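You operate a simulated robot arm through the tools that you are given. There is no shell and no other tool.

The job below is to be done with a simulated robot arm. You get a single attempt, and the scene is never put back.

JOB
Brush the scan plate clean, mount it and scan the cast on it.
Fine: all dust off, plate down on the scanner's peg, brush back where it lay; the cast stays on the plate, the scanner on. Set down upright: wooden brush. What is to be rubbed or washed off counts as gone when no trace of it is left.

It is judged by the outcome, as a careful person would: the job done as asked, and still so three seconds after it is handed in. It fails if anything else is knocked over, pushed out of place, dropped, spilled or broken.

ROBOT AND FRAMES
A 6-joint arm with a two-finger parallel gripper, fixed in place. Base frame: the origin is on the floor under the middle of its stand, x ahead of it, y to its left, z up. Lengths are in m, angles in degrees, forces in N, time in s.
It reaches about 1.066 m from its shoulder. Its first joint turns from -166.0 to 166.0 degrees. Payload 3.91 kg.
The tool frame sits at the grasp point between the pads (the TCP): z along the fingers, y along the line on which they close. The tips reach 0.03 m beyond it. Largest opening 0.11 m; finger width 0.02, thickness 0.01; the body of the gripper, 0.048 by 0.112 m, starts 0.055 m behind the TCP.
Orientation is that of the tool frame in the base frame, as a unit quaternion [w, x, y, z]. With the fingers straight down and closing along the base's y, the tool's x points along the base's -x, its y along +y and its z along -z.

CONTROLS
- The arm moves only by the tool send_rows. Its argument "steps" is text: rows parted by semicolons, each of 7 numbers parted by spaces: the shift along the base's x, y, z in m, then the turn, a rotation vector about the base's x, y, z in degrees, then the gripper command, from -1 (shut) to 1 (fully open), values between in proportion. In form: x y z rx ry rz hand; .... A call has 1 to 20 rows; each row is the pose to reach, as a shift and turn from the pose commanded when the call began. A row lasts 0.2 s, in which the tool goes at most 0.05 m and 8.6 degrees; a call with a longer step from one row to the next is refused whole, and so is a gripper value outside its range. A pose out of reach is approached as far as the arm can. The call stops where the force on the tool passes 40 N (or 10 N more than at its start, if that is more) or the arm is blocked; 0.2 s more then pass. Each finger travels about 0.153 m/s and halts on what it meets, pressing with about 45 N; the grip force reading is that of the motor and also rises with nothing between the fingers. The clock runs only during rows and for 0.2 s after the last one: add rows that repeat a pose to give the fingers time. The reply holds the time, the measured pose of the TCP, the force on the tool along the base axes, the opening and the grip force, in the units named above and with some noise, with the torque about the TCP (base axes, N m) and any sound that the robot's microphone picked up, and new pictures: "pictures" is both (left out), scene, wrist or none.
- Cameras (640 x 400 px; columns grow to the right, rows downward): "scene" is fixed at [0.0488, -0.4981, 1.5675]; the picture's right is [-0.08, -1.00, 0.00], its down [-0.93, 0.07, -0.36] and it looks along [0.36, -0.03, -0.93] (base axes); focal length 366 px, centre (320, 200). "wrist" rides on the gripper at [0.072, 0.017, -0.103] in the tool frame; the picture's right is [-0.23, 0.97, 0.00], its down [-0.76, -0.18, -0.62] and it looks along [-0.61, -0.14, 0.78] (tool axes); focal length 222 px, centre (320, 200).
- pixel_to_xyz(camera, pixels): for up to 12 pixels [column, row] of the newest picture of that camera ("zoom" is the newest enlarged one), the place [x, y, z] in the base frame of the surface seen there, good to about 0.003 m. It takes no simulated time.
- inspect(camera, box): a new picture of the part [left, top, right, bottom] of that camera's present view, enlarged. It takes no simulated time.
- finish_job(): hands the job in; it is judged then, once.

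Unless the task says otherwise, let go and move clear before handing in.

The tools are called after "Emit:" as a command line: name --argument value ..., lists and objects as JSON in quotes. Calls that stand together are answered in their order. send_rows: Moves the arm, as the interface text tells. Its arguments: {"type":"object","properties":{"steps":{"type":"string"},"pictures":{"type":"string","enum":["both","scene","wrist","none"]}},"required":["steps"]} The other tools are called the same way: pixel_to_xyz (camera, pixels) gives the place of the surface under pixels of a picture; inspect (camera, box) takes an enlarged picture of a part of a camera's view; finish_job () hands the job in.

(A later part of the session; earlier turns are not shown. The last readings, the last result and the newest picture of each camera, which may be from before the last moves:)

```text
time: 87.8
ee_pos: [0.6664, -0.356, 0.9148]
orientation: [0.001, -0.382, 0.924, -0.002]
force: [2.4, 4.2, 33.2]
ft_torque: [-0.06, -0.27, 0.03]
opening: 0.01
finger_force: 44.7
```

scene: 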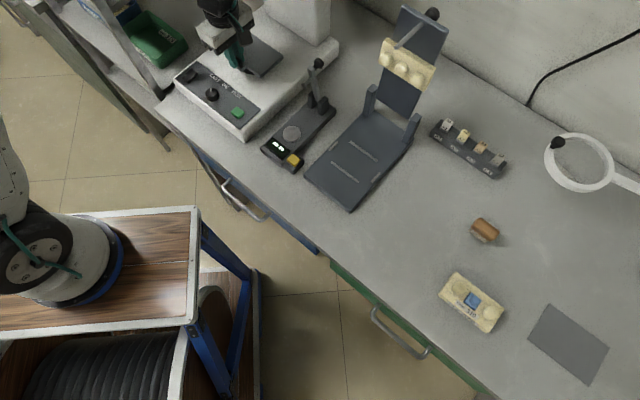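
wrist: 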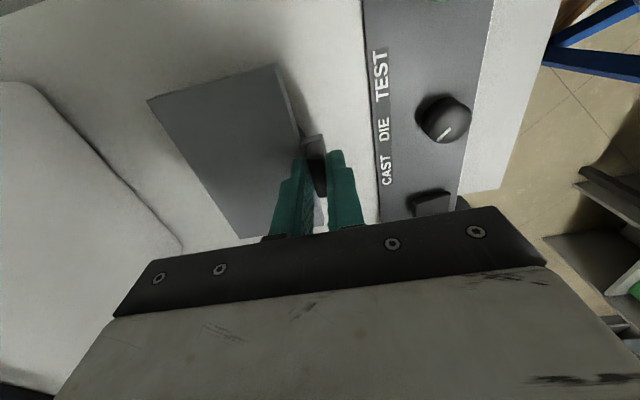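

Firm contact (33 N) at z≈0.9148 puts the plate bottom at 0.8675, the disc's height, so the peg is in the hole. I'll relieve the load, open and rise.

Emit:
send_rows --steps "0 0 0.0010 0 0 0 -1; 0 0 0.0014 0 0 0 -0.82; 0 0 0.0014 0 0 0 -0.78; 0 0 0.0014 0 0 0 -0.7; 0 0 0.0014 0 0 0 -0.55; 0 0 0.0014 0 0 0 -0.4; 0 0 0.0014 0 0 0 -0.4; 0 0 0.02 0 0 0 -0.4; 0 0 0.05 0 0 0 -0.4; 0 0 0.09 0 0 0 -0.4; 0 0 0.13 0 0 0 -0.4; 0 0 0.13 0 0 0 -0.4"

Emit:
inspect --camera "scene" --box '[190, 20, 290, 90]'

Emit:
inspect --camera "wrist" --box '[120, 40, 320, 230]'

```text
time: 90.4
ee_pos: [0.6656, -0.3556, 1.0442]
orientation: [0.0, -0.383, 0.924, 0.0]
force: [0.7, 0.4, -0.7]
ft_torque: [0.0, 0.06, 0.02]
opening: 0.0329
finger_force: 0.0
```

scene: 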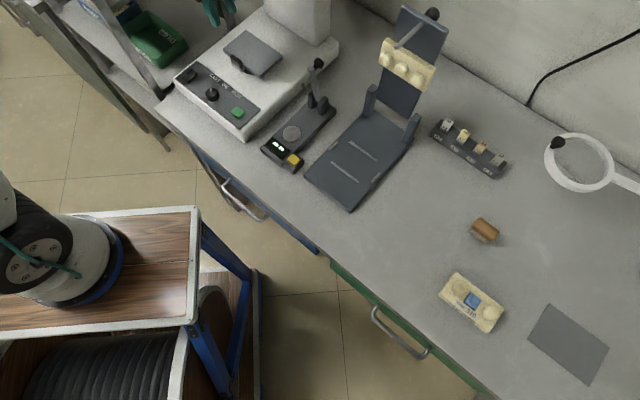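
wrist: 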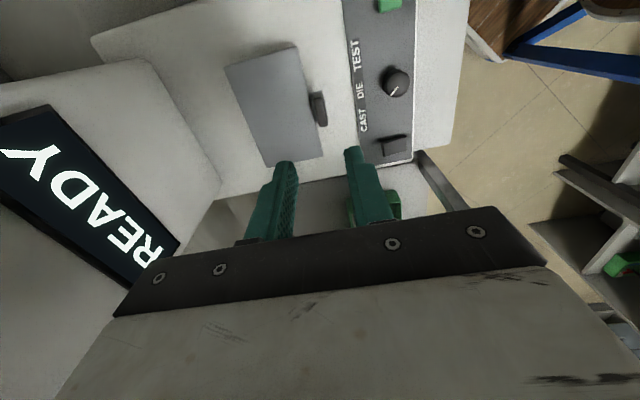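

```text
5.71 times, centred on (240, 55) of scene
```

zoom: 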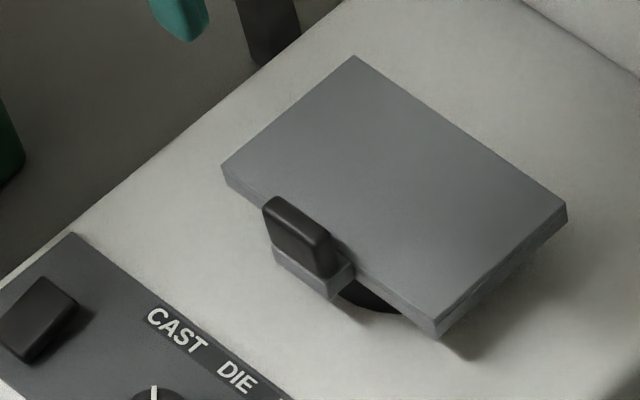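

```text
2.11 times, centred on (220, 135) of wrist
```

zoom: 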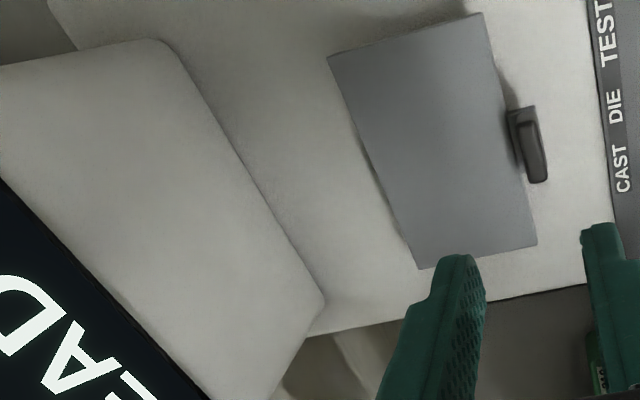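

The plate sits flat on the disc and the tower display reads READY. I'll zoom in on the panel to check the knob setting and the controls.

Emit:
inspect --camera "wrist" --box '[330, 0, 450, 170]'

Emit:
inspect --camera "wrist" --box '[370, 50, 430, 110]'

Emit:
inspect --camera "scene" --box '[190, 60, 270, 130]'

Emit:
pixel_to_xyz --camera "zoom" --pixels '[[365, 290], [345, 285], [390, 300], [365, 275], [95, 80], [215, 170], [212, 160], [212, 180], [235, 100], [293, 148], [358, 195], [365, 310]]'

```text
2.35 times, centred on (390, 85) of wrist
```

zoom: 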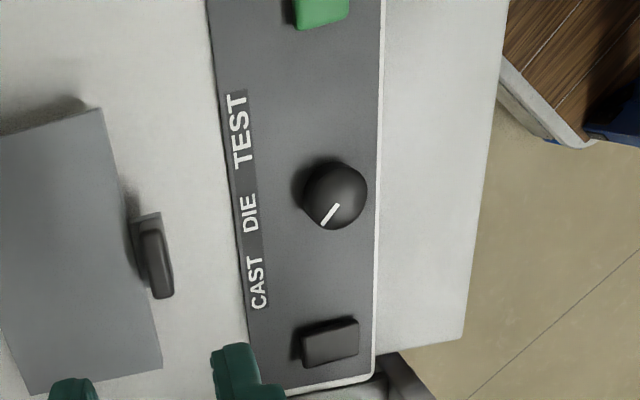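

```text
6.67 times, centred on (400, 80) of wrist
```

zoom: 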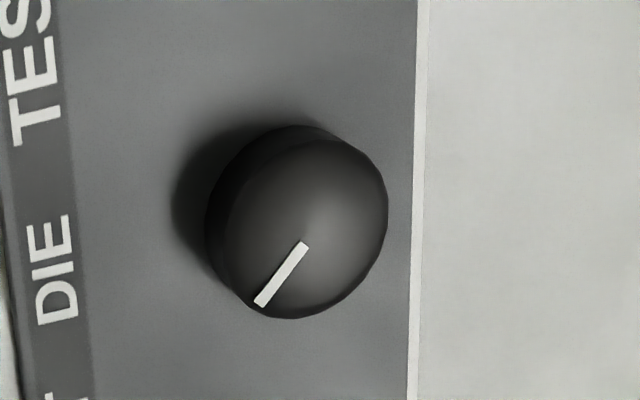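

```text
5.71 times, centred on (230, 95) of scene
```

zoom: 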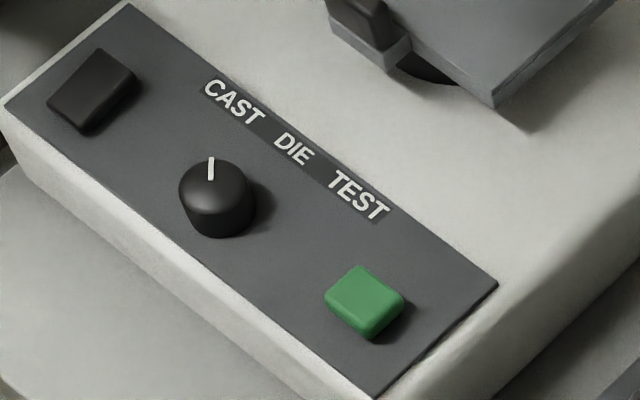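

```text
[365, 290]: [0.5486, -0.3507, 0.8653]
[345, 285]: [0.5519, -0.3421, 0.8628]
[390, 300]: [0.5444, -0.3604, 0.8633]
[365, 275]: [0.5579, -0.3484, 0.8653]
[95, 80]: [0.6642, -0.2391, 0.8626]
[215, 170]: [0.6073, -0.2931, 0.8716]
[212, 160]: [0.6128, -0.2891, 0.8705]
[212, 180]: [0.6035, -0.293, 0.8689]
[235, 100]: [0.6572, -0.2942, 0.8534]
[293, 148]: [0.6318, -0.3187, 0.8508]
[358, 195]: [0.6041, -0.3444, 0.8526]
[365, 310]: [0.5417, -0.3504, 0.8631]
```

The pointer, zoom (255,300) relative to the knob centre, points at CAST, the right setting, so I'll leave the knob alone. Now for the cast: I'll fly back above it at a safe height.

Emit:
send_rows --steps "0 0 0.04 0 0 0 -0.4; -0.0190 -0.0150 0.056 0 0 0 0; -0.0569 -0.0449 0.056 0 0 0 0.5; -0.0948 -0.0748 0.056 0 0 0 0.5; -0.1327 -0.1047 0.056 0 0 0 0.5; -0.1706 -0.1346 0.056 0 0 0 0.5; -0.2085 -0.1645 0.056 0 0 0 0.5; -0.2464 -0.1944 0.056 0 0 0 0.5; -0.2843 -0.2243 0.056 0 0 0 0.5; -0.3222 -0.2542 0.056 0 0 0 0.5; -0.3601 -0.2841 0.056 0 0 0 0.5; -0.3980 -0.3140 0.056 0 0 0 0.5; -0.4359 -0.3439 0.056 0 0 0 0.5; -0.4738 -0.3738 0.056 0 0 0 0.5; -0.5117 -0.4037 0.046 0 0 0 0.5; -0.5496 -0.4336 0.026 0 0 0 0.5; -0.568 -0.449 -0.01 0 0 0 0.5; -0.568 -0.449 -0.05 0 0 0 0.5; -0.568 -0.449 -0.07 0 0 0 0.5; -0.568 -0.449 -0.07 0 0 0 0.5"

Emit:
inspect --camera "wrist" --box '[220, 40, 420, 200]'

```text
refused: row 16 steps farther than a row can; nothing moved
```

```text
2.50 times, centred on (320, 120) of wrist
```

zoom: 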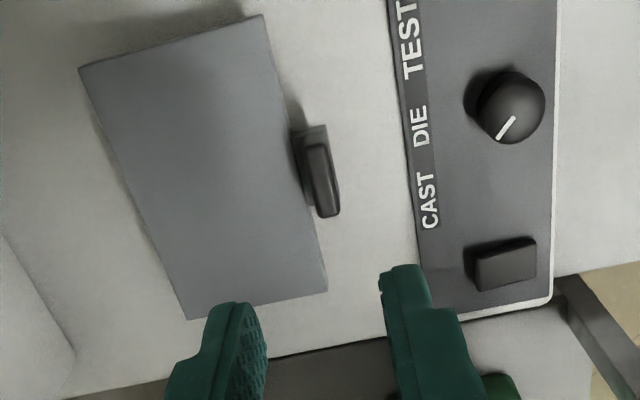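

The call was refused because row 16 was too long a step, and nothing moved. I'll resend it, staying level until I'm over the cast and descending there.

Emit:
send_rows --steps "0 0 0.04 0 0 0 -0.4; -0.0190 -0.0150 0.056 0 0 0 0; -0.0569 -0.0449 0.056 0 0 0 0.5; -0.0948 -0.0748 0.056 0 0 0 0.5; -0.1327 -0.1047 0.056 0 0 0 0.5; -0.1706 -0.1346 0.056 0 0 0 0.5; -0.2085 -0.1645 0.056 0 0 0 0.5; -0.2464 -0.1944 0.056 0 0 0 0.5; -0.2843 -0.2243 0.056 0 0 0 0.5; -0.3222 -0.2542 0.056 0 0 0 0.5; -0.3601 -0.2841 0.056 0 0 0 0.5; -0.3980 -0.3140 0.056 0 0 0 0.5; -0.4359 -0.3439 0.056 0 0 0 0.5; -0.4738 -0.3738 0.056 0 0 0 0.5; -0.5117 -0.4037 0.056 0 0 0 0.5; -0.5496 -0.4336 0.056 0 0 0 0.5; -0.568 -0.449 0.03 0 0 0 0.5; -0.568 -0.449 -0.01 0 0 0 0.5; -0.568 -0.449 -0.05 0 0 0 0.5; -0.568 -0.449 -0.05 0 0 0 0.5"

Emit:
inspect --camera "wrist" --box '[220, 40, 420, 200]'

```text
time: 94.6
ee_pos: [0.0992, -0.8046, 0.9917]
orientation: [0.0, -0.383, 0.924, 0.0]
force: [-0.8, 0.3, 0.4]
ft_torque: [-0.01, -0.01, 0.02]
opening: 0.0825
finger_force: 0.1
```

scene: 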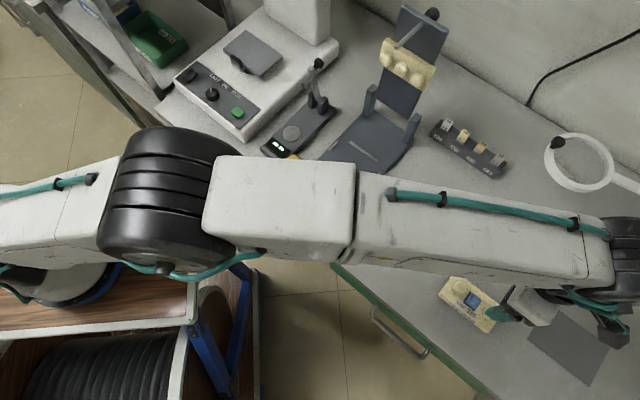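
wrist: 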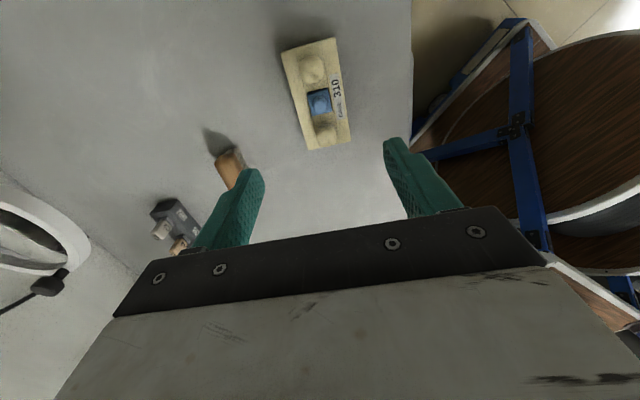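

```text
2.50 times, centred on (320, 120) of wrist
```

zoom: 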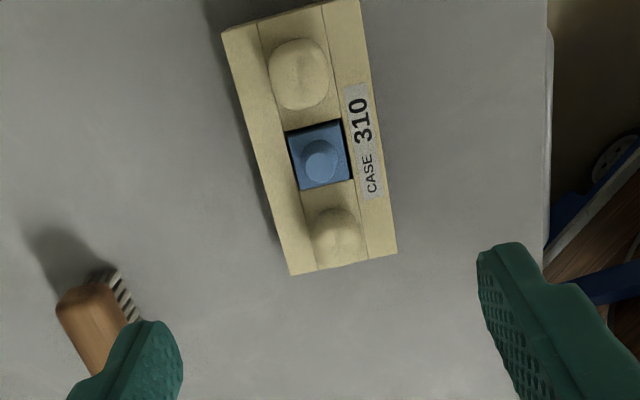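

The hand is above the cast and the label "CASE 310" is readable. I'll measure its corners from this view.

Emit:
inspect --camera "wrist" --box '[265, 30, 365, 160]'

Emit:
pixel_to_xyz --camera "zoom" --pixels '[[220, 70], [392, 30], [425, 345], [292, 365], [250, 210], [408, 190], [300, 50], [360, 352], [270, 290], [395, 90], [318, 210], [240, 140]]'

```text
3.08 times, centred on (315, 95) of wrist
```

zoom: 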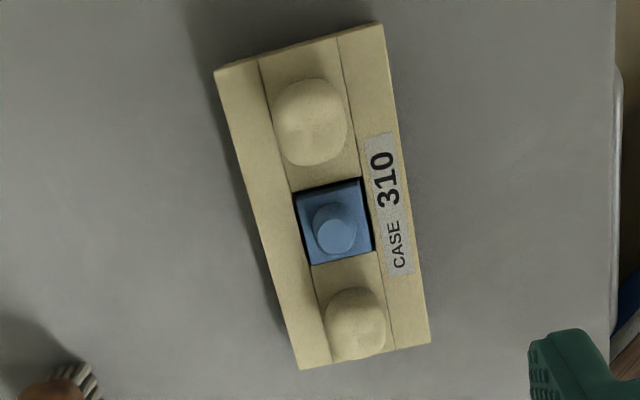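

```text
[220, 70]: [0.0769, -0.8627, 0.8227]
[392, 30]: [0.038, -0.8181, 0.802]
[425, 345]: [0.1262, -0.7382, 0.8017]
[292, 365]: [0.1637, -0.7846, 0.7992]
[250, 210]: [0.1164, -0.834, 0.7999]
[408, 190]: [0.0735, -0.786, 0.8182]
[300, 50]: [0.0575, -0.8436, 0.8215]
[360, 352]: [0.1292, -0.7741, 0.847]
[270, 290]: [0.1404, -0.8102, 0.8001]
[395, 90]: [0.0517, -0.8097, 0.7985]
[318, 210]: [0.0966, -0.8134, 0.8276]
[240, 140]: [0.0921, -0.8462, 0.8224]
```

Emit:
pixel_to_xyz --camera "zoom" --pixels '[[222, 74], [379, 30], [424, 338], [303, 362], [256, 195], [396, 160], [272, 260], [408, 240], [300, 55], [365, 348], [232, 110], [290, 325]]'

```text
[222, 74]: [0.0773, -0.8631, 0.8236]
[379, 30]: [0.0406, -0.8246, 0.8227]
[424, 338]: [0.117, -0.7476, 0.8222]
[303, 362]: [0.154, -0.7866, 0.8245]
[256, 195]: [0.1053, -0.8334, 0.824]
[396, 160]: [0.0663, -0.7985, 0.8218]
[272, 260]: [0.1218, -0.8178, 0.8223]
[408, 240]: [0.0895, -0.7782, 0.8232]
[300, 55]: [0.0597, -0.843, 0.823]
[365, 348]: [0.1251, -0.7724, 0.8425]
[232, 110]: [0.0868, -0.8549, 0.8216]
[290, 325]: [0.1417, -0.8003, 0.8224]
```

The cast centre is (0.0972,-0.8053) at 45°, almost exactly under the hand. I'll descend to z≈0.833 and close on its two long sides.

Emit:
send_rows --steps "-0.0014 -0.001 -0.04 0 0 0 0.5; -0.0014 -0.001 -0.08 0 0 0 0.5; -0.0014 -0.001 -0.12 0 0 0 0.5; -0.0014 -0.001 -0.15 0 0 0 0.5; -0.0014 -0.001 -0.1587 0 0 0 0.5; -0.0014 -0.001 -0.1587 0 0 0 0.5; -0.0014 -0.001 -0.1587 0 0 0 0.2; -0.0014 -0.001 -0.1587 0 0 0 0.05; -0.0014 -0.001 -0.1587 0 0 0 -0.05; -0.0014 -0.001 -0.1587 0 0 0 -0.4; -0.0014 -0.001 -0.1587 0 0 0 -1; -0.0014 -0.001 -0.1587 0 0 0 -1"

Emit:
inspect --camera "wrist" --box '[200, 60, 440, 230]'

```text
time: 97.2
ee_pos: [0.097, -0.8048, 0.836]
orientation: [0.0, -0.383, 0.924, 0.0]
force: [0.4, -0.8, 0.1]
ft_torque: [-0.11, -0.01, 0.03]
opening: 0.0574
finger_force: 45.0
```

scene: 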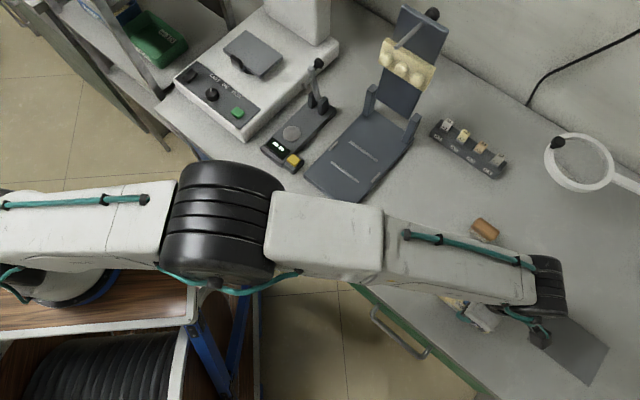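
wrist: 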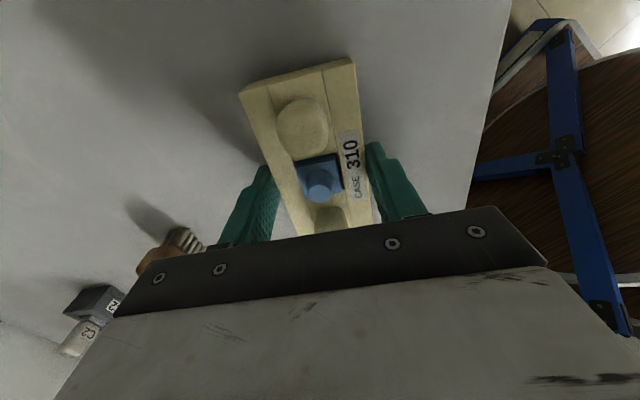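

```text
2.35 times, centred on (320, 145) of wrist
```

zoom: 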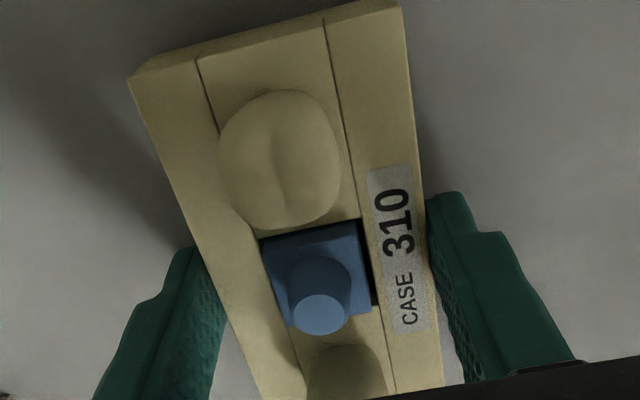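

The cast is gripped (opening 0.0574, 45 N). I'll lift it slightly and check that it stays put in the fingers.

Emit:
send_rows --steps "0 0 0.003 0 0 0 -1; 0 0 0.008 0 0 0 -1; 0 0 0.018 0 0 0 -1; 0 0 0.03 0 0 0 -1; 0 0 0.03 0 0 0 -1"

Emit:
inspect --camera "wrist" --box '[200, 60, 440, 230]'

```text
time: 98.4
ee_pos: [0.0972, -0.8065, 0.866]
orientation: [0.001, -0.383, 0.924, 0.0]
force: [-0.4, 0.3, -2.5]
ft_torque: [0.01, 0.0, 0.02]
opening: 0.0576
finger_force: 44.9
```

scene: 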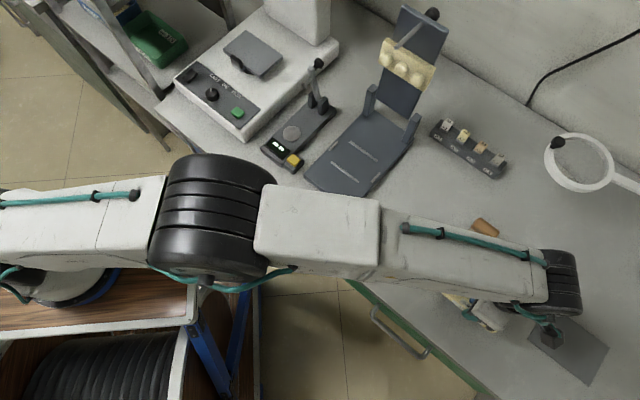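
wrist: 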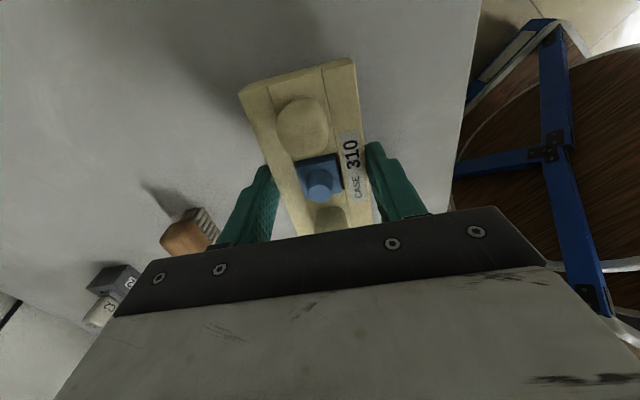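

```text
2.35 times, centred on (320, 145) of wrist
```

zoom: 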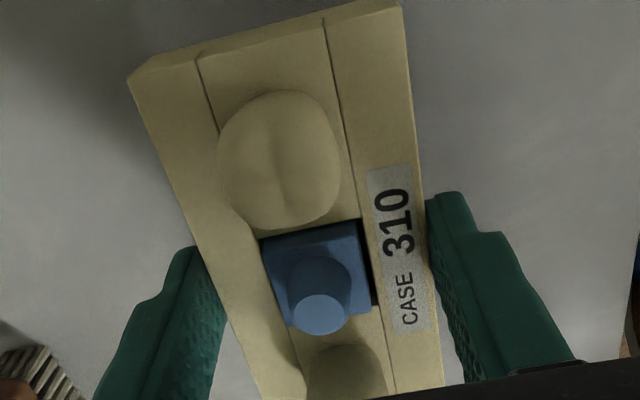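

The cast is held firmly and level. While the scanner is in clear view I'll measure the mounted plate's corners for precise placement.

Emit:
inspect --camera "scene" --box '[205, 20, 295, 85]'

Emit:
pixel_to_xyz --camera "zoom" --pixels '[[275, 70], [500, 222], [370, 348], [140, 185], [320, 200], [200, 228], [240, 262], [225, 235], [255, 235], [400, 200], [550, 100], [180, 300]]'

```text
6.15 times, centred on (250, 52) of scene
```

zoom: 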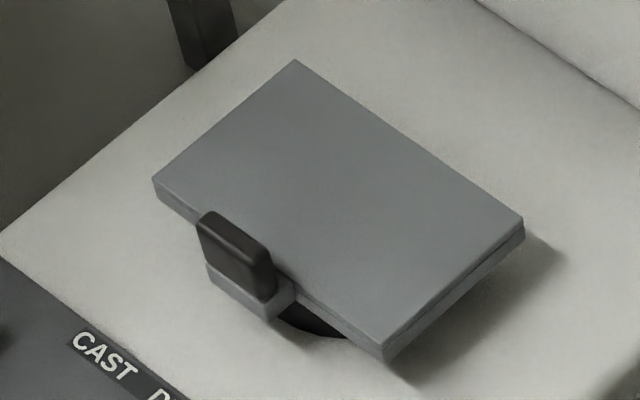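

```text
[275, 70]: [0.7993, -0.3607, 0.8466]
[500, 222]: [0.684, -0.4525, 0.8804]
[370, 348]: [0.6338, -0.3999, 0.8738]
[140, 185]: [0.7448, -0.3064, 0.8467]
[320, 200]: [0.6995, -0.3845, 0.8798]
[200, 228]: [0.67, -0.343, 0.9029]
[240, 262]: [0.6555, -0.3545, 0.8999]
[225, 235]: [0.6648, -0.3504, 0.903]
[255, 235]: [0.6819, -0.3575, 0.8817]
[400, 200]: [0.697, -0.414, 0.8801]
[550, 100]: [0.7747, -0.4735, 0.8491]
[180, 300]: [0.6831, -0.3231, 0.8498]
```

Emit:
pixel_to_xyz --camera "zoom" --pixels '[[295, 65], [519, 219], [383, 342], [158, 181], [294, 68], [515, 218], [382, 338], [162, 182]]'

```text
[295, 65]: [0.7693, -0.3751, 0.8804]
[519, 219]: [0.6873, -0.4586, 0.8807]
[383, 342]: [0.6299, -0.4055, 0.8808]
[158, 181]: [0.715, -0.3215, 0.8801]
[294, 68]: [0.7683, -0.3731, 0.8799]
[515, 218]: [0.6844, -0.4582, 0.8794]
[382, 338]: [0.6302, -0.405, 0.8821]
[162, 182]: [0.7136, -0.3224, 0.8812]
```

The plate centre is (0.7005,-0.390) with its top at z≈0.8805. I'll raise the cast to 1.10 m and carry it smoothly toward the scanner.

Emit:
send_rows --steps "0 0 0.025 0 0 0 -1; 0 0 0.065 0 0 0 -1; 0 0 0.11 0 0 0 -1; 0 0 0.155 0 0 0 -1; 0 0 0.2 0 0 0 -1; 0 0 0.235 0 0 0 -1; 0.0124 0.0084 0.240 0 0 0 -1; 0.0372 0.0253 0.240 0 0 0 -1; 0.0744 0.0506 0.240 0 0 0 -1; 0.1117 0.0759 0.240 0 0 0 -1; 0.1489 0.1012 0.240 0 0 0 -1; 0.1861 0.1265 0.240 0 0 0 -1; 0.2233 0.1517 0.240 0 0 0 -1; 0.2605 0.1770 0.240 0 0 0 -1; 0.2978 0.2023 0.240 0 0 0 -1; 0.3350 0.2276 0.240 0 0 0 -1; 0.3722 0.2529 0.240 0 0 0 -1; 0.4094 0.2782 0.240 0 0 0 -1; 0.4466 0.3035 0.240 0 0 0 -1; 0.4797 0.3260 0.240 0 0 0 -1"

```text
time: 102.6
ee_pos: [0.5785, -0.4838, 1.1066]
orientation: [0.0, -0.382, 0.924, 0.0]
force: [-1.0, -0.4, -2.1]
ft_torque: [0.04, -0.03, -0.02]
opening: 0.0575
finger_force: 44.8
```

scene: 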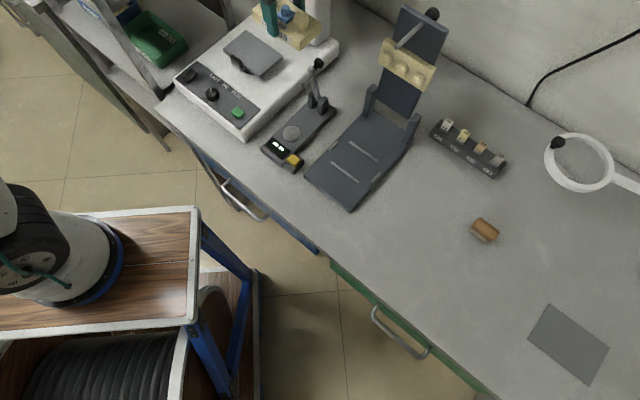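
wrist: 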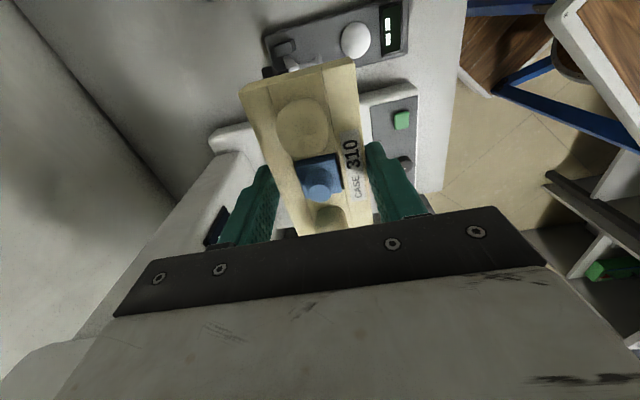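

The cast is close to the scanner and the tower is near on the left of the wrist view. I'll measure the tower's shape before moving in.

Emit:
pixel_to_xyz --camera "wrist" --pixels '[[150, 200], [100, 250], [60, 300], [215, 225], [190, 180], [220, 140], [40, 340], [60, 150], [120, 100], [20, 100], [110, 330], [170, 230]]'

Emit:
pixel_to_xyz --camera "scene" --pixels '[[325, 30], [320, 5], [300, 40], [330, 15], [318, 40], [328, 3], [310, 45], [285, 20], [270, 3], [262, 20], [325, 45], [335, 50]]'

Emit:
inspect --camera "wrist" --box '[0, 40, 280, 400]'

```text
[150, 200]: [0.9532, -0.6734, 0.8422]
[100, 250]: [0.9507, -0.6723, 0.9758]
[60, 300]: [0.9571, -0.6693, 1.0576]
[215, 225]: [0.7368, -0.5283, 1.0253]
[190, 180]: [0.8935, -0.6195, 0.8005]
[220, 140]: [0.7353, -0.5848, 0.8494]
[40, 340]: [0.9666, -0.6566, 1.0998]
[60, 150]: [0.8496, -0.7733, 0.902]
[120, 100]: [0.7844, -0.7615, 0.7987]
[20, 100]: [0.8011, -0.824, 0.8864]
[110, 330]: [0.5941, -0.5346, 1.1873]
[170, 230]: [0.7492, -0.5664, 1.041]
```

```text
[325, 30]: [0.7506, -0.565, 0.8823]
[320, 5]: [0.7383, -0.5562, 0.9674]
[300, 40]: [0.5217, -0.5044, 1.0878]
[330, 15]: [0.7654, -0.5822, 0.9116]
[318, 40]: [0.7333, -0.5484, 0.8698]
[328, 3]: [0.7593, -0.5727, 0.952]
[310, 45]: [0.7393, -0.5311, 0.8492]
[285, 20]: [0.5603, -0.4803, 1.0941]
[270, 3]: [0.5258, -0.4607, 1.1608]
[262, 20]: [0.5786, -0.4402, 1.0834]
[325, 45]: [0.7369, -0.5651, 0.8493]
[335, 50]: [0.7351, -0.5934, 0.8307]
```

```text
1.11 times, centred on (140, 220) of wrist
```

zoom: 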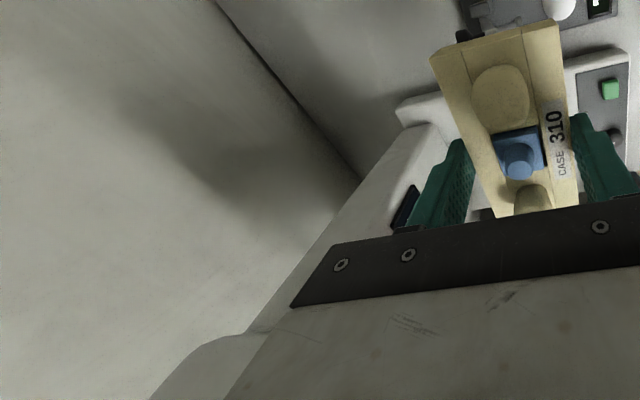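

The tower's front face stands vertically about 0.125 m behind the peg. There's a rounded white shape at the lower left of the wrist view that I need to identify.

Emit:
pixel_to_xyz --camera "wrist" --pixels '[[32, 373], [60, 370], [100, 355], [50, 335], [85, 345], [20, 395], [120, 340], [70, 390], [200, 215], [230, 150], [250, 160], [120, 280]]'

```text
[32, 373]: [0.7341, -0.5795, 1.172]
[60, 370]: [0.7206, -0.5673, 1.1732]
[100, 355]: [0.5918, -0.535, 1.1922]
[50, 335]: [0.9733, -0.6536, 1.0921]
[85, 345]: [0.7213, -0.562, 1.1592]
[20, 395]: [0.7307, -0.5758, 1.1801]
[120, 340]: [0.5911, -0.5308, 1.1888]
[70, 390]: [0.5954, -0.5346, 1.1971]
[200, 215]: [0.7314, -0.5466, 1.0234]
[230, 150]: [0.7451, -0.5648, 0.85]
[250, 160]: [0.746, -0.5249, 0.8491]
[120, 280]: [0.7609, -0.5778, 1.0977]
```

There's a wider white head on the tower starting at z≈1.155, and I can't yet see whether it overhangs the plate. I'll move in front of the scanner, higher up, so the wrist camera can look at it.

Emit:
send_rows --steps "-0.008 0.028 0.012 0 0 0 -1; -0.020 0.068 0.028 0 0 0 -1; -0.032 0.108 0.045 0 0 0 -1; -0.044 0.148 0.062 0 0 0 -1; -0.056 0.188 0.078 0 0 0 -1; -0.0655 0.2228 0.09 0 0 0 -1; -0.0655 0.2228 0.09 0 0 0 -1"

Emit:
inspect --camera "wrist" --box '[0, 60, 280, 320]'

```text
time: 104.2
ee_pos: [0.5152, -0.2599, 1.1944]
orientation: [0.0, -0.383, 0.924, 0.0]
force: [-0.5, 0.9, -1.7]
ft_torque: [-0.01, 0.01, -0.01]
opening: 0.0577
finger_force: 44.9
```

scene: 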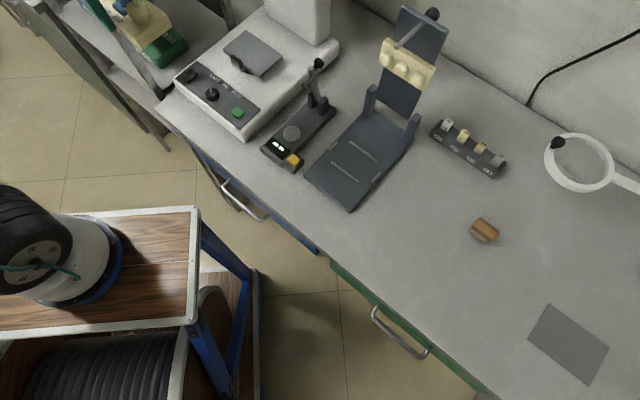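
wrist: 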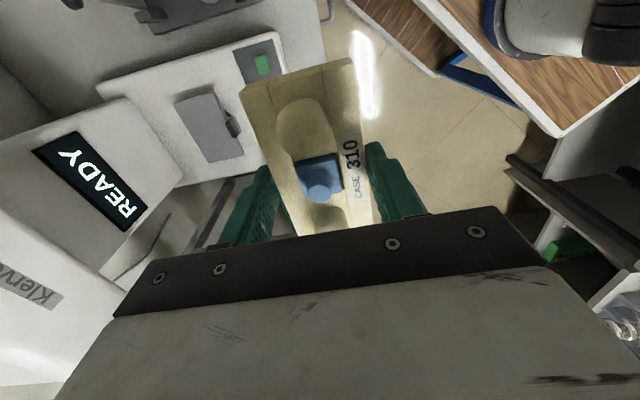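

```text
1.54 times, centred on (140, 190) of wrist
```

zoom: 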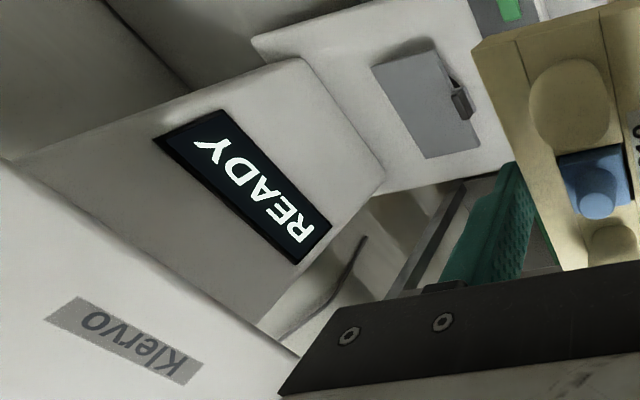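

Now the head, labelled "Klervo", is visible above the READY display. I'll measure its front face and lower edge.

Emit:
pixel_to_xyz --camera "zoom" --pixels '[[130, 345], [60, 310], [190, 370], [20, 175], [80, 215], [150, 258], [220, 305], [280, 345], [200, 320], [100, 260], [40, 380], [240, 215]]'

```text
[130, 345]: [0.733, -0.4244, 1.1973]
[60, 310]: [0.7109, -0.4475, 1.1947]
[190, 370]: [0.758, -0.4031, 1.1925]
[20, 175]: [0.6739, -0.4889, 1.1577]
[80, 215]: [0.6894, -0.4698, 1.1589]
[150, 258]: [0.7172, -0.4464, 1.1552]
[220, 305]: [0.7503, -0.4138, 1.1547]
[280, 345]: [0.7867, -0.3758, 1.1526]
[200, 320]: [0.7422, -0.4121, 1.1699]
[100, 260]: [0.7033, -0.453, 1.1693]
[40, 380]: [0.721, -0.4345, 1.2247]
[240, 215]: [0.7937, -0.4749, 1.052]
```

The head's front face is at s≈−0.048 behind the peg, with its lower edge at z≈1.155, so the wrist must stay low when I go in. I'll descend in front of the plate first, then slide in just above the handle.

Emit:
send_rows --steps "0.030 -0.013 -0.02 0 0 0 -1; 0.065 -0.029 -0.045 0 0 0 -1; 0.095 -0.042 -0.075 0 0 0 -1; 0.1005 -0.0453 -0.115 0 0 0 -1; 0.1005 -0.0453 -0.16 0 0 0 -1; 0.1005 -0.0453 -0.20 0 0 0 -1; 0.1005 -0.0453 -0.225 0 0 0 -1; 0.1005 -0.0453 -0.235 0 0 0 -1; 0.1005 -0.0453 -0.235 0 0 0 -1"

Emit:
inspect --camera "scene" --box '[180, 10, 300, 100]'

Emit:
send_rows --steps "0 0 0 0 0 0 -1" --pictures "none"

Emit:
send_rows --steps "0 0 0 0 0 0 -1" --pictures "none"

Emit:
send_rows --steps "0 0 0 0 0 0 -1" --pictures "none"

```text
time: 106.2
ee_pos: [0.6148, -0.3028, 0.9589]
orientation: [0.001, -0.382, 0.924, 0.001]
force: [1.0, 0.1, -2.1]
ft_torque: [-0.05, 0.01, 0.0]
opening: 0.0577
finger_force: 44.6
```

scene: 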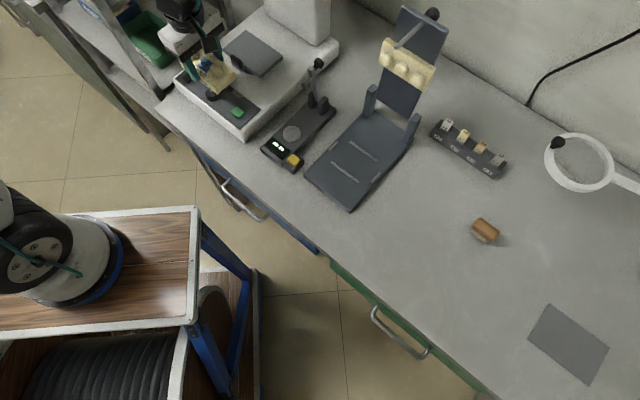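
wrist: 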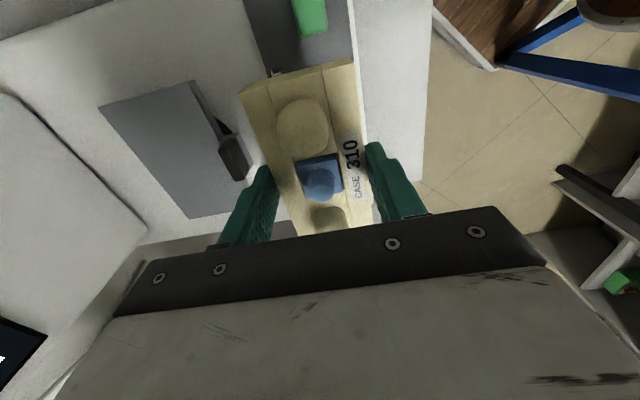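

```text
4.44 times, centred on (240, 55) of scene
```

zoom: 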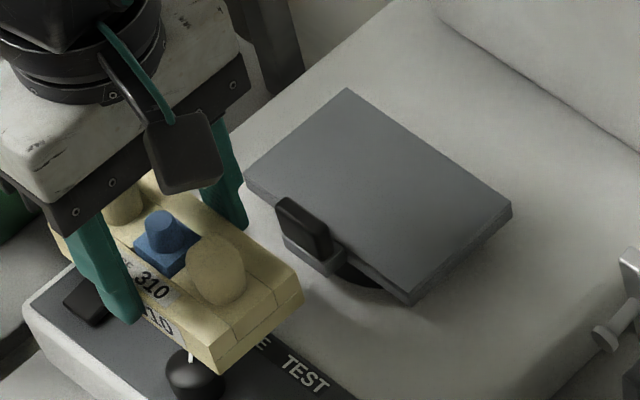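

```text
time: 106.6
ee_pos: [0.6136, -0.3039, 0.9597]
orientation: [0.0, -0.383, 0.924, 0.001]
force: [-0.1, 0.2, -2.1]
ft_torque: [-0.01, -0.02, -0.02]
opening: 0.0578
finger_force: 44.7
```

```text
time: 107.0
ee_pos: [0.6145, -0.3032, 0.9596]
orientation: [0.0, -0.382, 0.924, 0.001]
force: [-0.1, -0.5, -1.8]
ft_torque: [-0.01, 0.02, 0.0]
opening: 0.0576
finger_force: 44.9
```

```text
time: 107.4
ee_pos: [0.6151, -0.3031, 0.9587]
orientation: [0.0, -0.383, 0.924, 0.0]
force: [-0.5, 0.5, -1.4]
ft_torque: [0.01, 0.01, -0.04]
opening: 0.0578
finger_force: 45.5
```

I'm centred in front of the plate (s≈0.122, no sideways error), with the cast bottom at about 0.921. I'll drop to clear the handle top by about 7 mm and slide in slowly.

Emit:
send_rows --steps "0 0 -0.006 0 0 0 -1; 0 0 -0.011 0 0 0 -1; 0.0141 -0.0141 -0.011 0 0 0 -1; 0.0283 -0.0283 -0.011 0 0 0 -1; 0.0424 -0.0424 -0.011 0 0 0 -1; 0.0566 -0.0566 -0.011 0 0 0 -1; 0.0672 -0.0672 -0.011 0 0 0 -1; 0.0757 -0.0757 -0.011 0 0 0 -1; 0.0757 -0.0757 -0.011 0 0 0 -1"

Emit:
inspect --camera "scene" --box '[180, 10, 300, 100]'

Emit:
inspect --camera "wrist" --box '[160, 40, 440, 230]'

```text
time: 109.4
ee_pos: [0.6875, -0.3782, 0.9468]
orientation: [0.0, -0.383, 0.924, 0.001]
force: [-0.2, -0.4, -3.1]
ft_torque: [-0.03, -0.03, 0.0]
opening: 0.058
finger_force: 45.1
```

scene: 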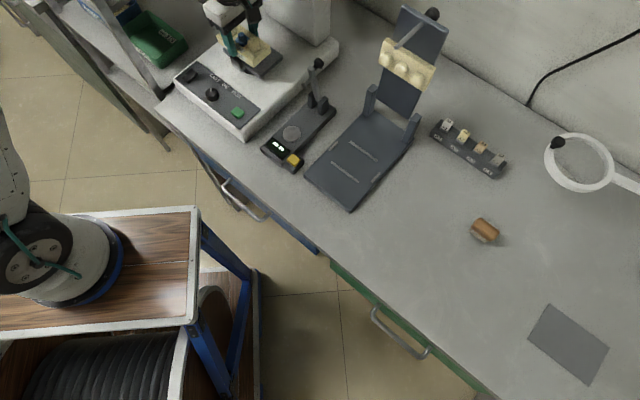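
wrist: 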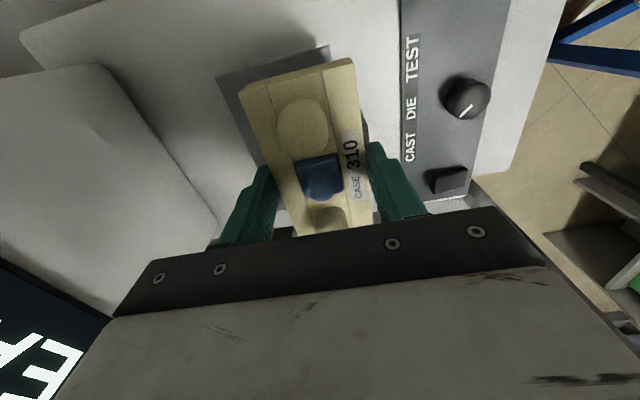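

```text
4.44 times, centred on (240, 55) of scene
```

zoom: 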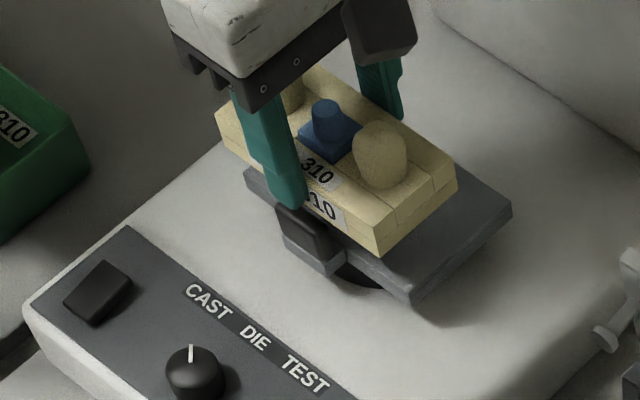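

```text
2.11 times, centred on (300, 135) of wrist
```

zoom: 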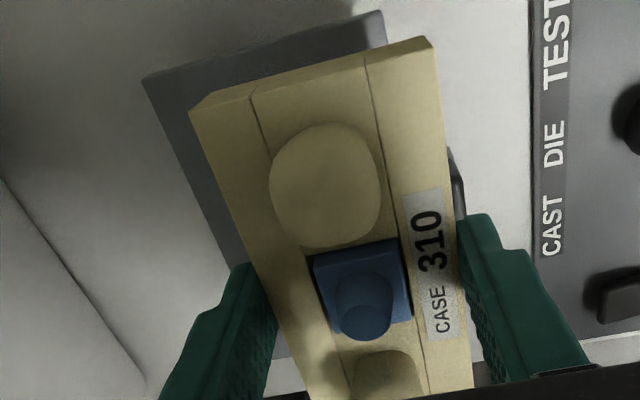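

The cast is past the handle top. I'll step in the last 15 mm while easing down, then stop a few millimetres above the plate.

Emit:
send_rows --steps "0.0035 -0.0035 -0.003 0 0 0 -1; 0.0035 -0.0035 -0.008 0 0 0 -1; 0.0071 -0.0071 -0.008 0 0 0 -1; 0.0103 -0.0103 -0.008 0 0 0 -1; 0.0103 -0.0103 -0.014 0 0 0 -1; 0.0103 -0.0103 -0.020 0 0 0 -1; 0.0103 -0.0103 -0.024 0 0 0 -1; 0.0103 -0.0103 -0.024 0 0 0 -1"

Emit:
inspect --camera "scene" --box '[200, 15, 290, 80]'

Emit:
inspect --camera "wrist" --box '[160, 40, 440, 230]'

```text
time: 111.2
ee_pos: [0.6992, -0.3895, 0.9251]
orientation: [0.0, -0.383, 0.924, 0.0]
force: [0.0, 0.0, -1.3]
ft_torque: [0.0, -0.01, 0.04]
opening: 0.0575
finger_force: 45.1
```

scene: 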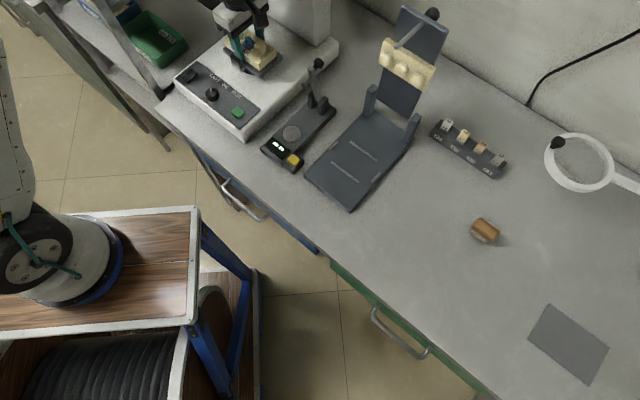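
wrist: 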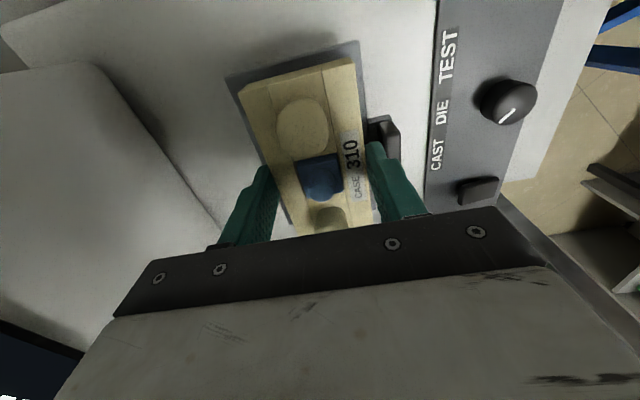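

```text
6.15 times, centred on (245, 48) of scene
```

zoom: 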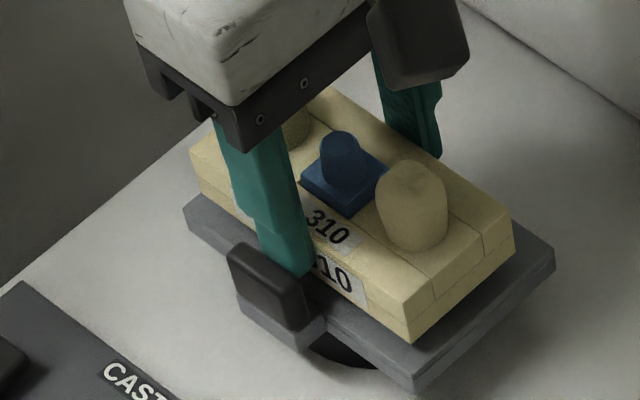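

```text
2.11 times, centred on (300, 135) of wrist
```

zoom: 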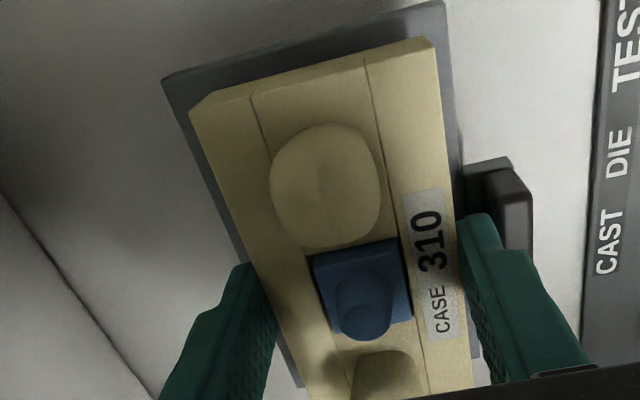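

The front finger is close to the handle. I'll shift 3.5 mm further back for opening room and lower onto the plate in small steps.

Emit:
send_rows --steps "0.0025 -0.0025 0 0 0 0 -1; 0.0025 -0.0025 -0.002 0 0 0 -1; 0.0025 -0.0025 -0.004 0 0 0 -1" --pictures "none"

Emit:
send_rows --steps "0 0 -0.0007 0 0 0 -1; 0 0 -0.0014 0 0 0 -1" --pictures "none"

Emit:
send_rows --steps "0 0 -0.0006 0 0 0 -1; 0 0 -0.0012 0 0 0 -1" --pictures "none"

```text
time: 112.0
ee_pos: [0.7006, -0.3916, 0.9219]
orientation: [0.0, -0.383, 0.924, 0.0]
force: [0.7, -0.5, -2.5]
ft_torque: [-0.03, -0.01, 0.0]
opening: 0.0576
finger_force: 44.9
```

```text
time: 112.6
ee_pos: [0.7019, -0.3926, 0.9195]
orientation: [0.0, -0.383, 0.924, 0.0]
force: [-0.8, -0.3, -2.1]
ft_torque: [0.03, -0.01, -0.03]
opening: 0.0574
finger_force: 45.1
```

```text
time: 113.2
ee_pos: [0.7, -0.3924, 0.9176]
orientation: [0.0, -0.382, 0.924, 0.001]
force: [0.0, -0.6, -2.9]
ft_torque: [0.01, 0.0, 0.01]
opening: 0.0576
finger_force: 45.0
```

Emit:
send_rows --steps "0 0 -0.0006 0 0 0 -1; 0 0 -0.0012 0 0 0 -1" --pictures "none"

Emit:
send_rows --steps "0 0 -0.0005 0 0 0 -1; 0 0 -0.001 0 0 0 -1" --pictures "none"

Emit:
send_rows --steps "0 0 -0.0005 0 0 0 -1; 0 0 -0.001 0 0 0 -1" --pictures "none"

```text
time: 113.8
ee_pos: [0.7014, -0.3907, 0.918]
orientation: [0.001, -0.382, 0.924, 0.0]
force: [-1.1, 0.2, 10.6]
ft_torque: [0.03, 0.11, -0.02]
opening: 0.0578
finger_force: 44.9
```

```text
time: 114.4
ee_pos: [0.7006, -0.3914, 0.9173]
orientation: [0.001, -0.382, 0.924, -0.002]
force: [-5.2, -0.1, 30.9]
ft_torque: [0.17, 0.47, 0.02]
opening: 0.0575
finger_force: 44.6
```

```text
time: 115.0
ee_pos: [0.7023, -0.3915, 0.9171]
orientation: [0.002, -0.383, 0.924, -0.003]
force: [0.8, -2.9, 39.5]
ft_torque: [-0.04, 0.04, -0.04]
opening: 0.058
finger_force: 45.1
```

The cast is down on the plate, and I pressed a bit more than needed (39 N). I'll back off 2 mm of command and open the fingers gradually to about 0.063 m.

Emit:
send_rows --steps "0 0 0.001 0 0 0 -1; 0 0 0.002 0 0 0 -1; 0 0 0.0022 0 0 0 0.05; 0 0 0.0022 0 0 0 0.065; 0 0 0.0022 0 0 0 0.08; 0 0 0.0022 0 0 0 0.1; 0 0 0.0022 0 0 0 0.125; 0 0 0.0022 0 0 0 0.15; 0 0 0.0022 0 0 0 0.15"

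Emit:
inspect --camera "scene" --box '[200, 15, 290, 80]'

Emit:
inspect --camera "wrist" --box '[160, 40, 440, 230]'

```text
time: 117.0
ee_pos: [0.7017, -0.3925, 0.9176]
orientation: [0.0, -0.382, 0.924, 0.0]
force: [0.6, 0.2, -0.2]
ft_torque: [0.0, -0.01, -0.01]
opening: 0.0632
finger_force: 0.0
```

scene: 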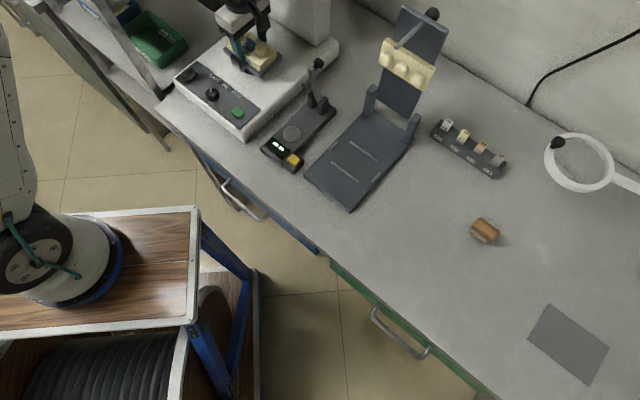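
wrist: 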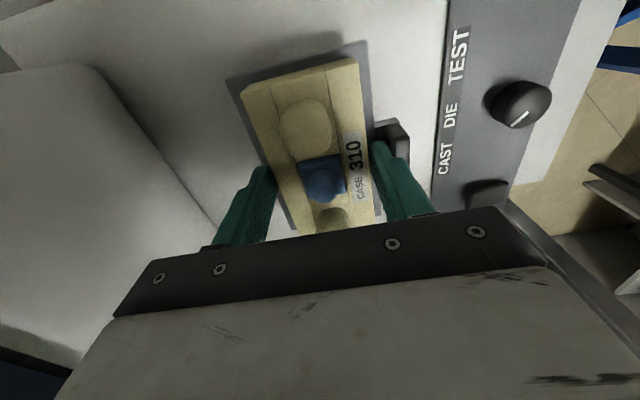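

```text
6.15 times, centred on (245, 48) of scene
```

zoom: 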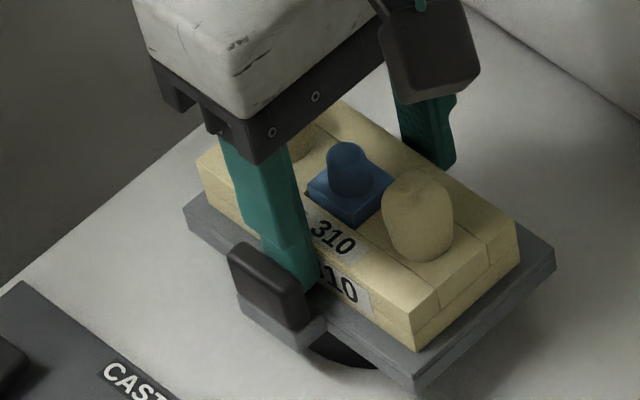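

```text
2.11 times, centred on (300, 135) of wrist
```

zoom: 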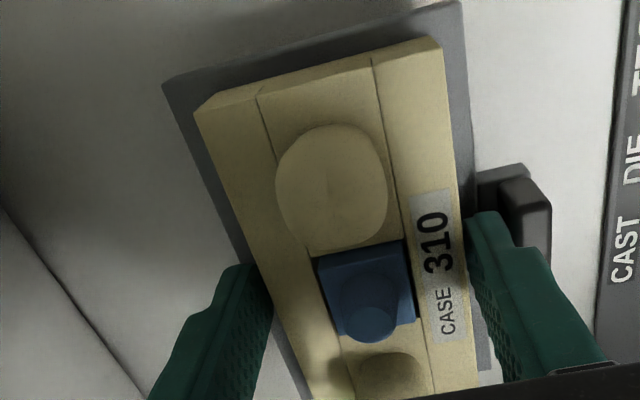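

The cast sits fully on the plate and the fingers are clear of it. I'll rise while leaning the wrist away from the scanner head, then back out over the handle.

Emit:
send_rows --steps "0 0 0.003 -1.06 -1.06 0 0.15; 0 0 0.008 -2.12 -2.12 0 0.15; 0 0 0.014 -3.18 -3.18 0 0.15; 0 0 0.022 -5.3 -5.3 0 0.15; 0 0 0.032 -8.5 -8.5 0 0.15; 0 0 0.045 -12 -12 0 0.15; -0.005 0.005 0.055 -14.14 -14.14 0 0.15; -0.015 0.015 0.068 -14.14 -14.14 0 0.15; -0.040 0.040 0.088 -14.14 -14.14 0 0.15; -0.065 0.065 0.105 -14.14 -14.14 0 0.15; -0.090 0.090 0.115 -14.14 -14.14 0 0.15; -0.090 0.090 0.115 -14.14 -14.14 0 0.15"

Emit:
inspect --camera "scene" --box '[200, 15, 290, 80]'

Emit:
inspect --camera "wrist" --box '[0, 0, 440, 300]'

```text
time: 119.6
ee_pos: [0.6124, -0.3013, 1.0321]
orientation: [0.067, -0.377, 0.91, -0.161]
force: [0.3, 0.0, -0.4]
ft_torque: [-0.01, 0.01, -0.01]
opening: 0.0633
finger_force: 0.0
```

scene: 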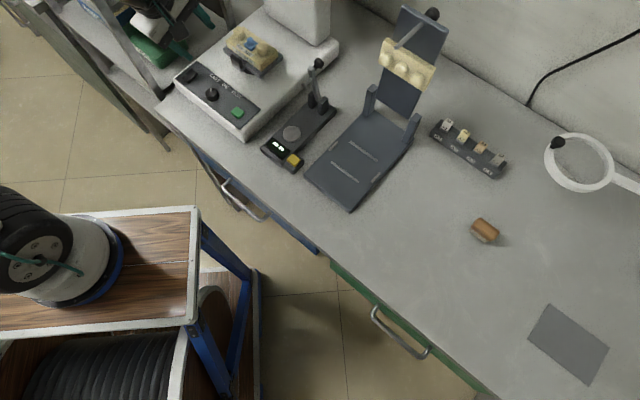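
wrist: 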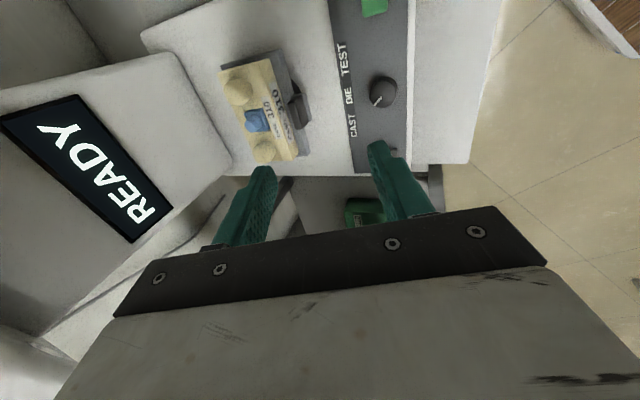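

```text
6.15 times, centred on (245, 48) of scene
```

zoom: 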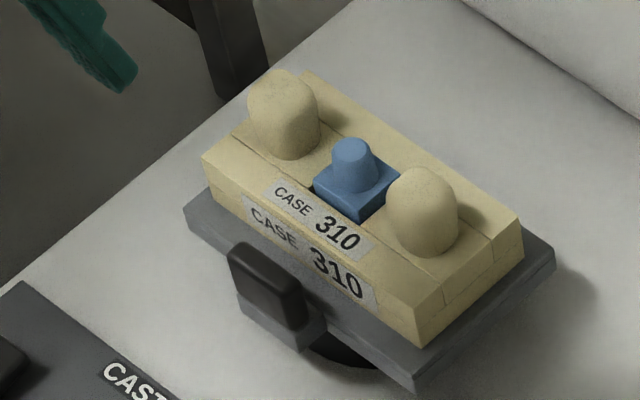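

```text
1.33 times, centred on (220, 150) of wrist
```

zoom: 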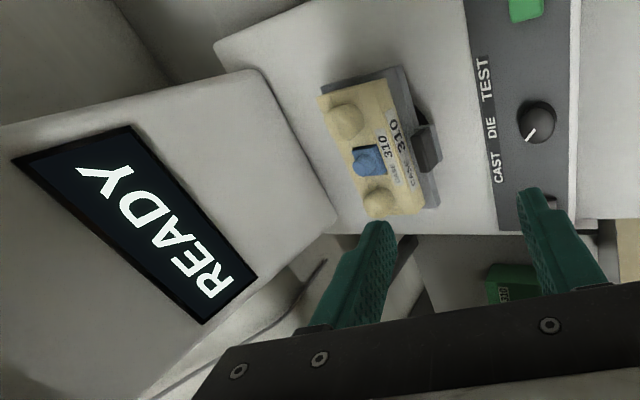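

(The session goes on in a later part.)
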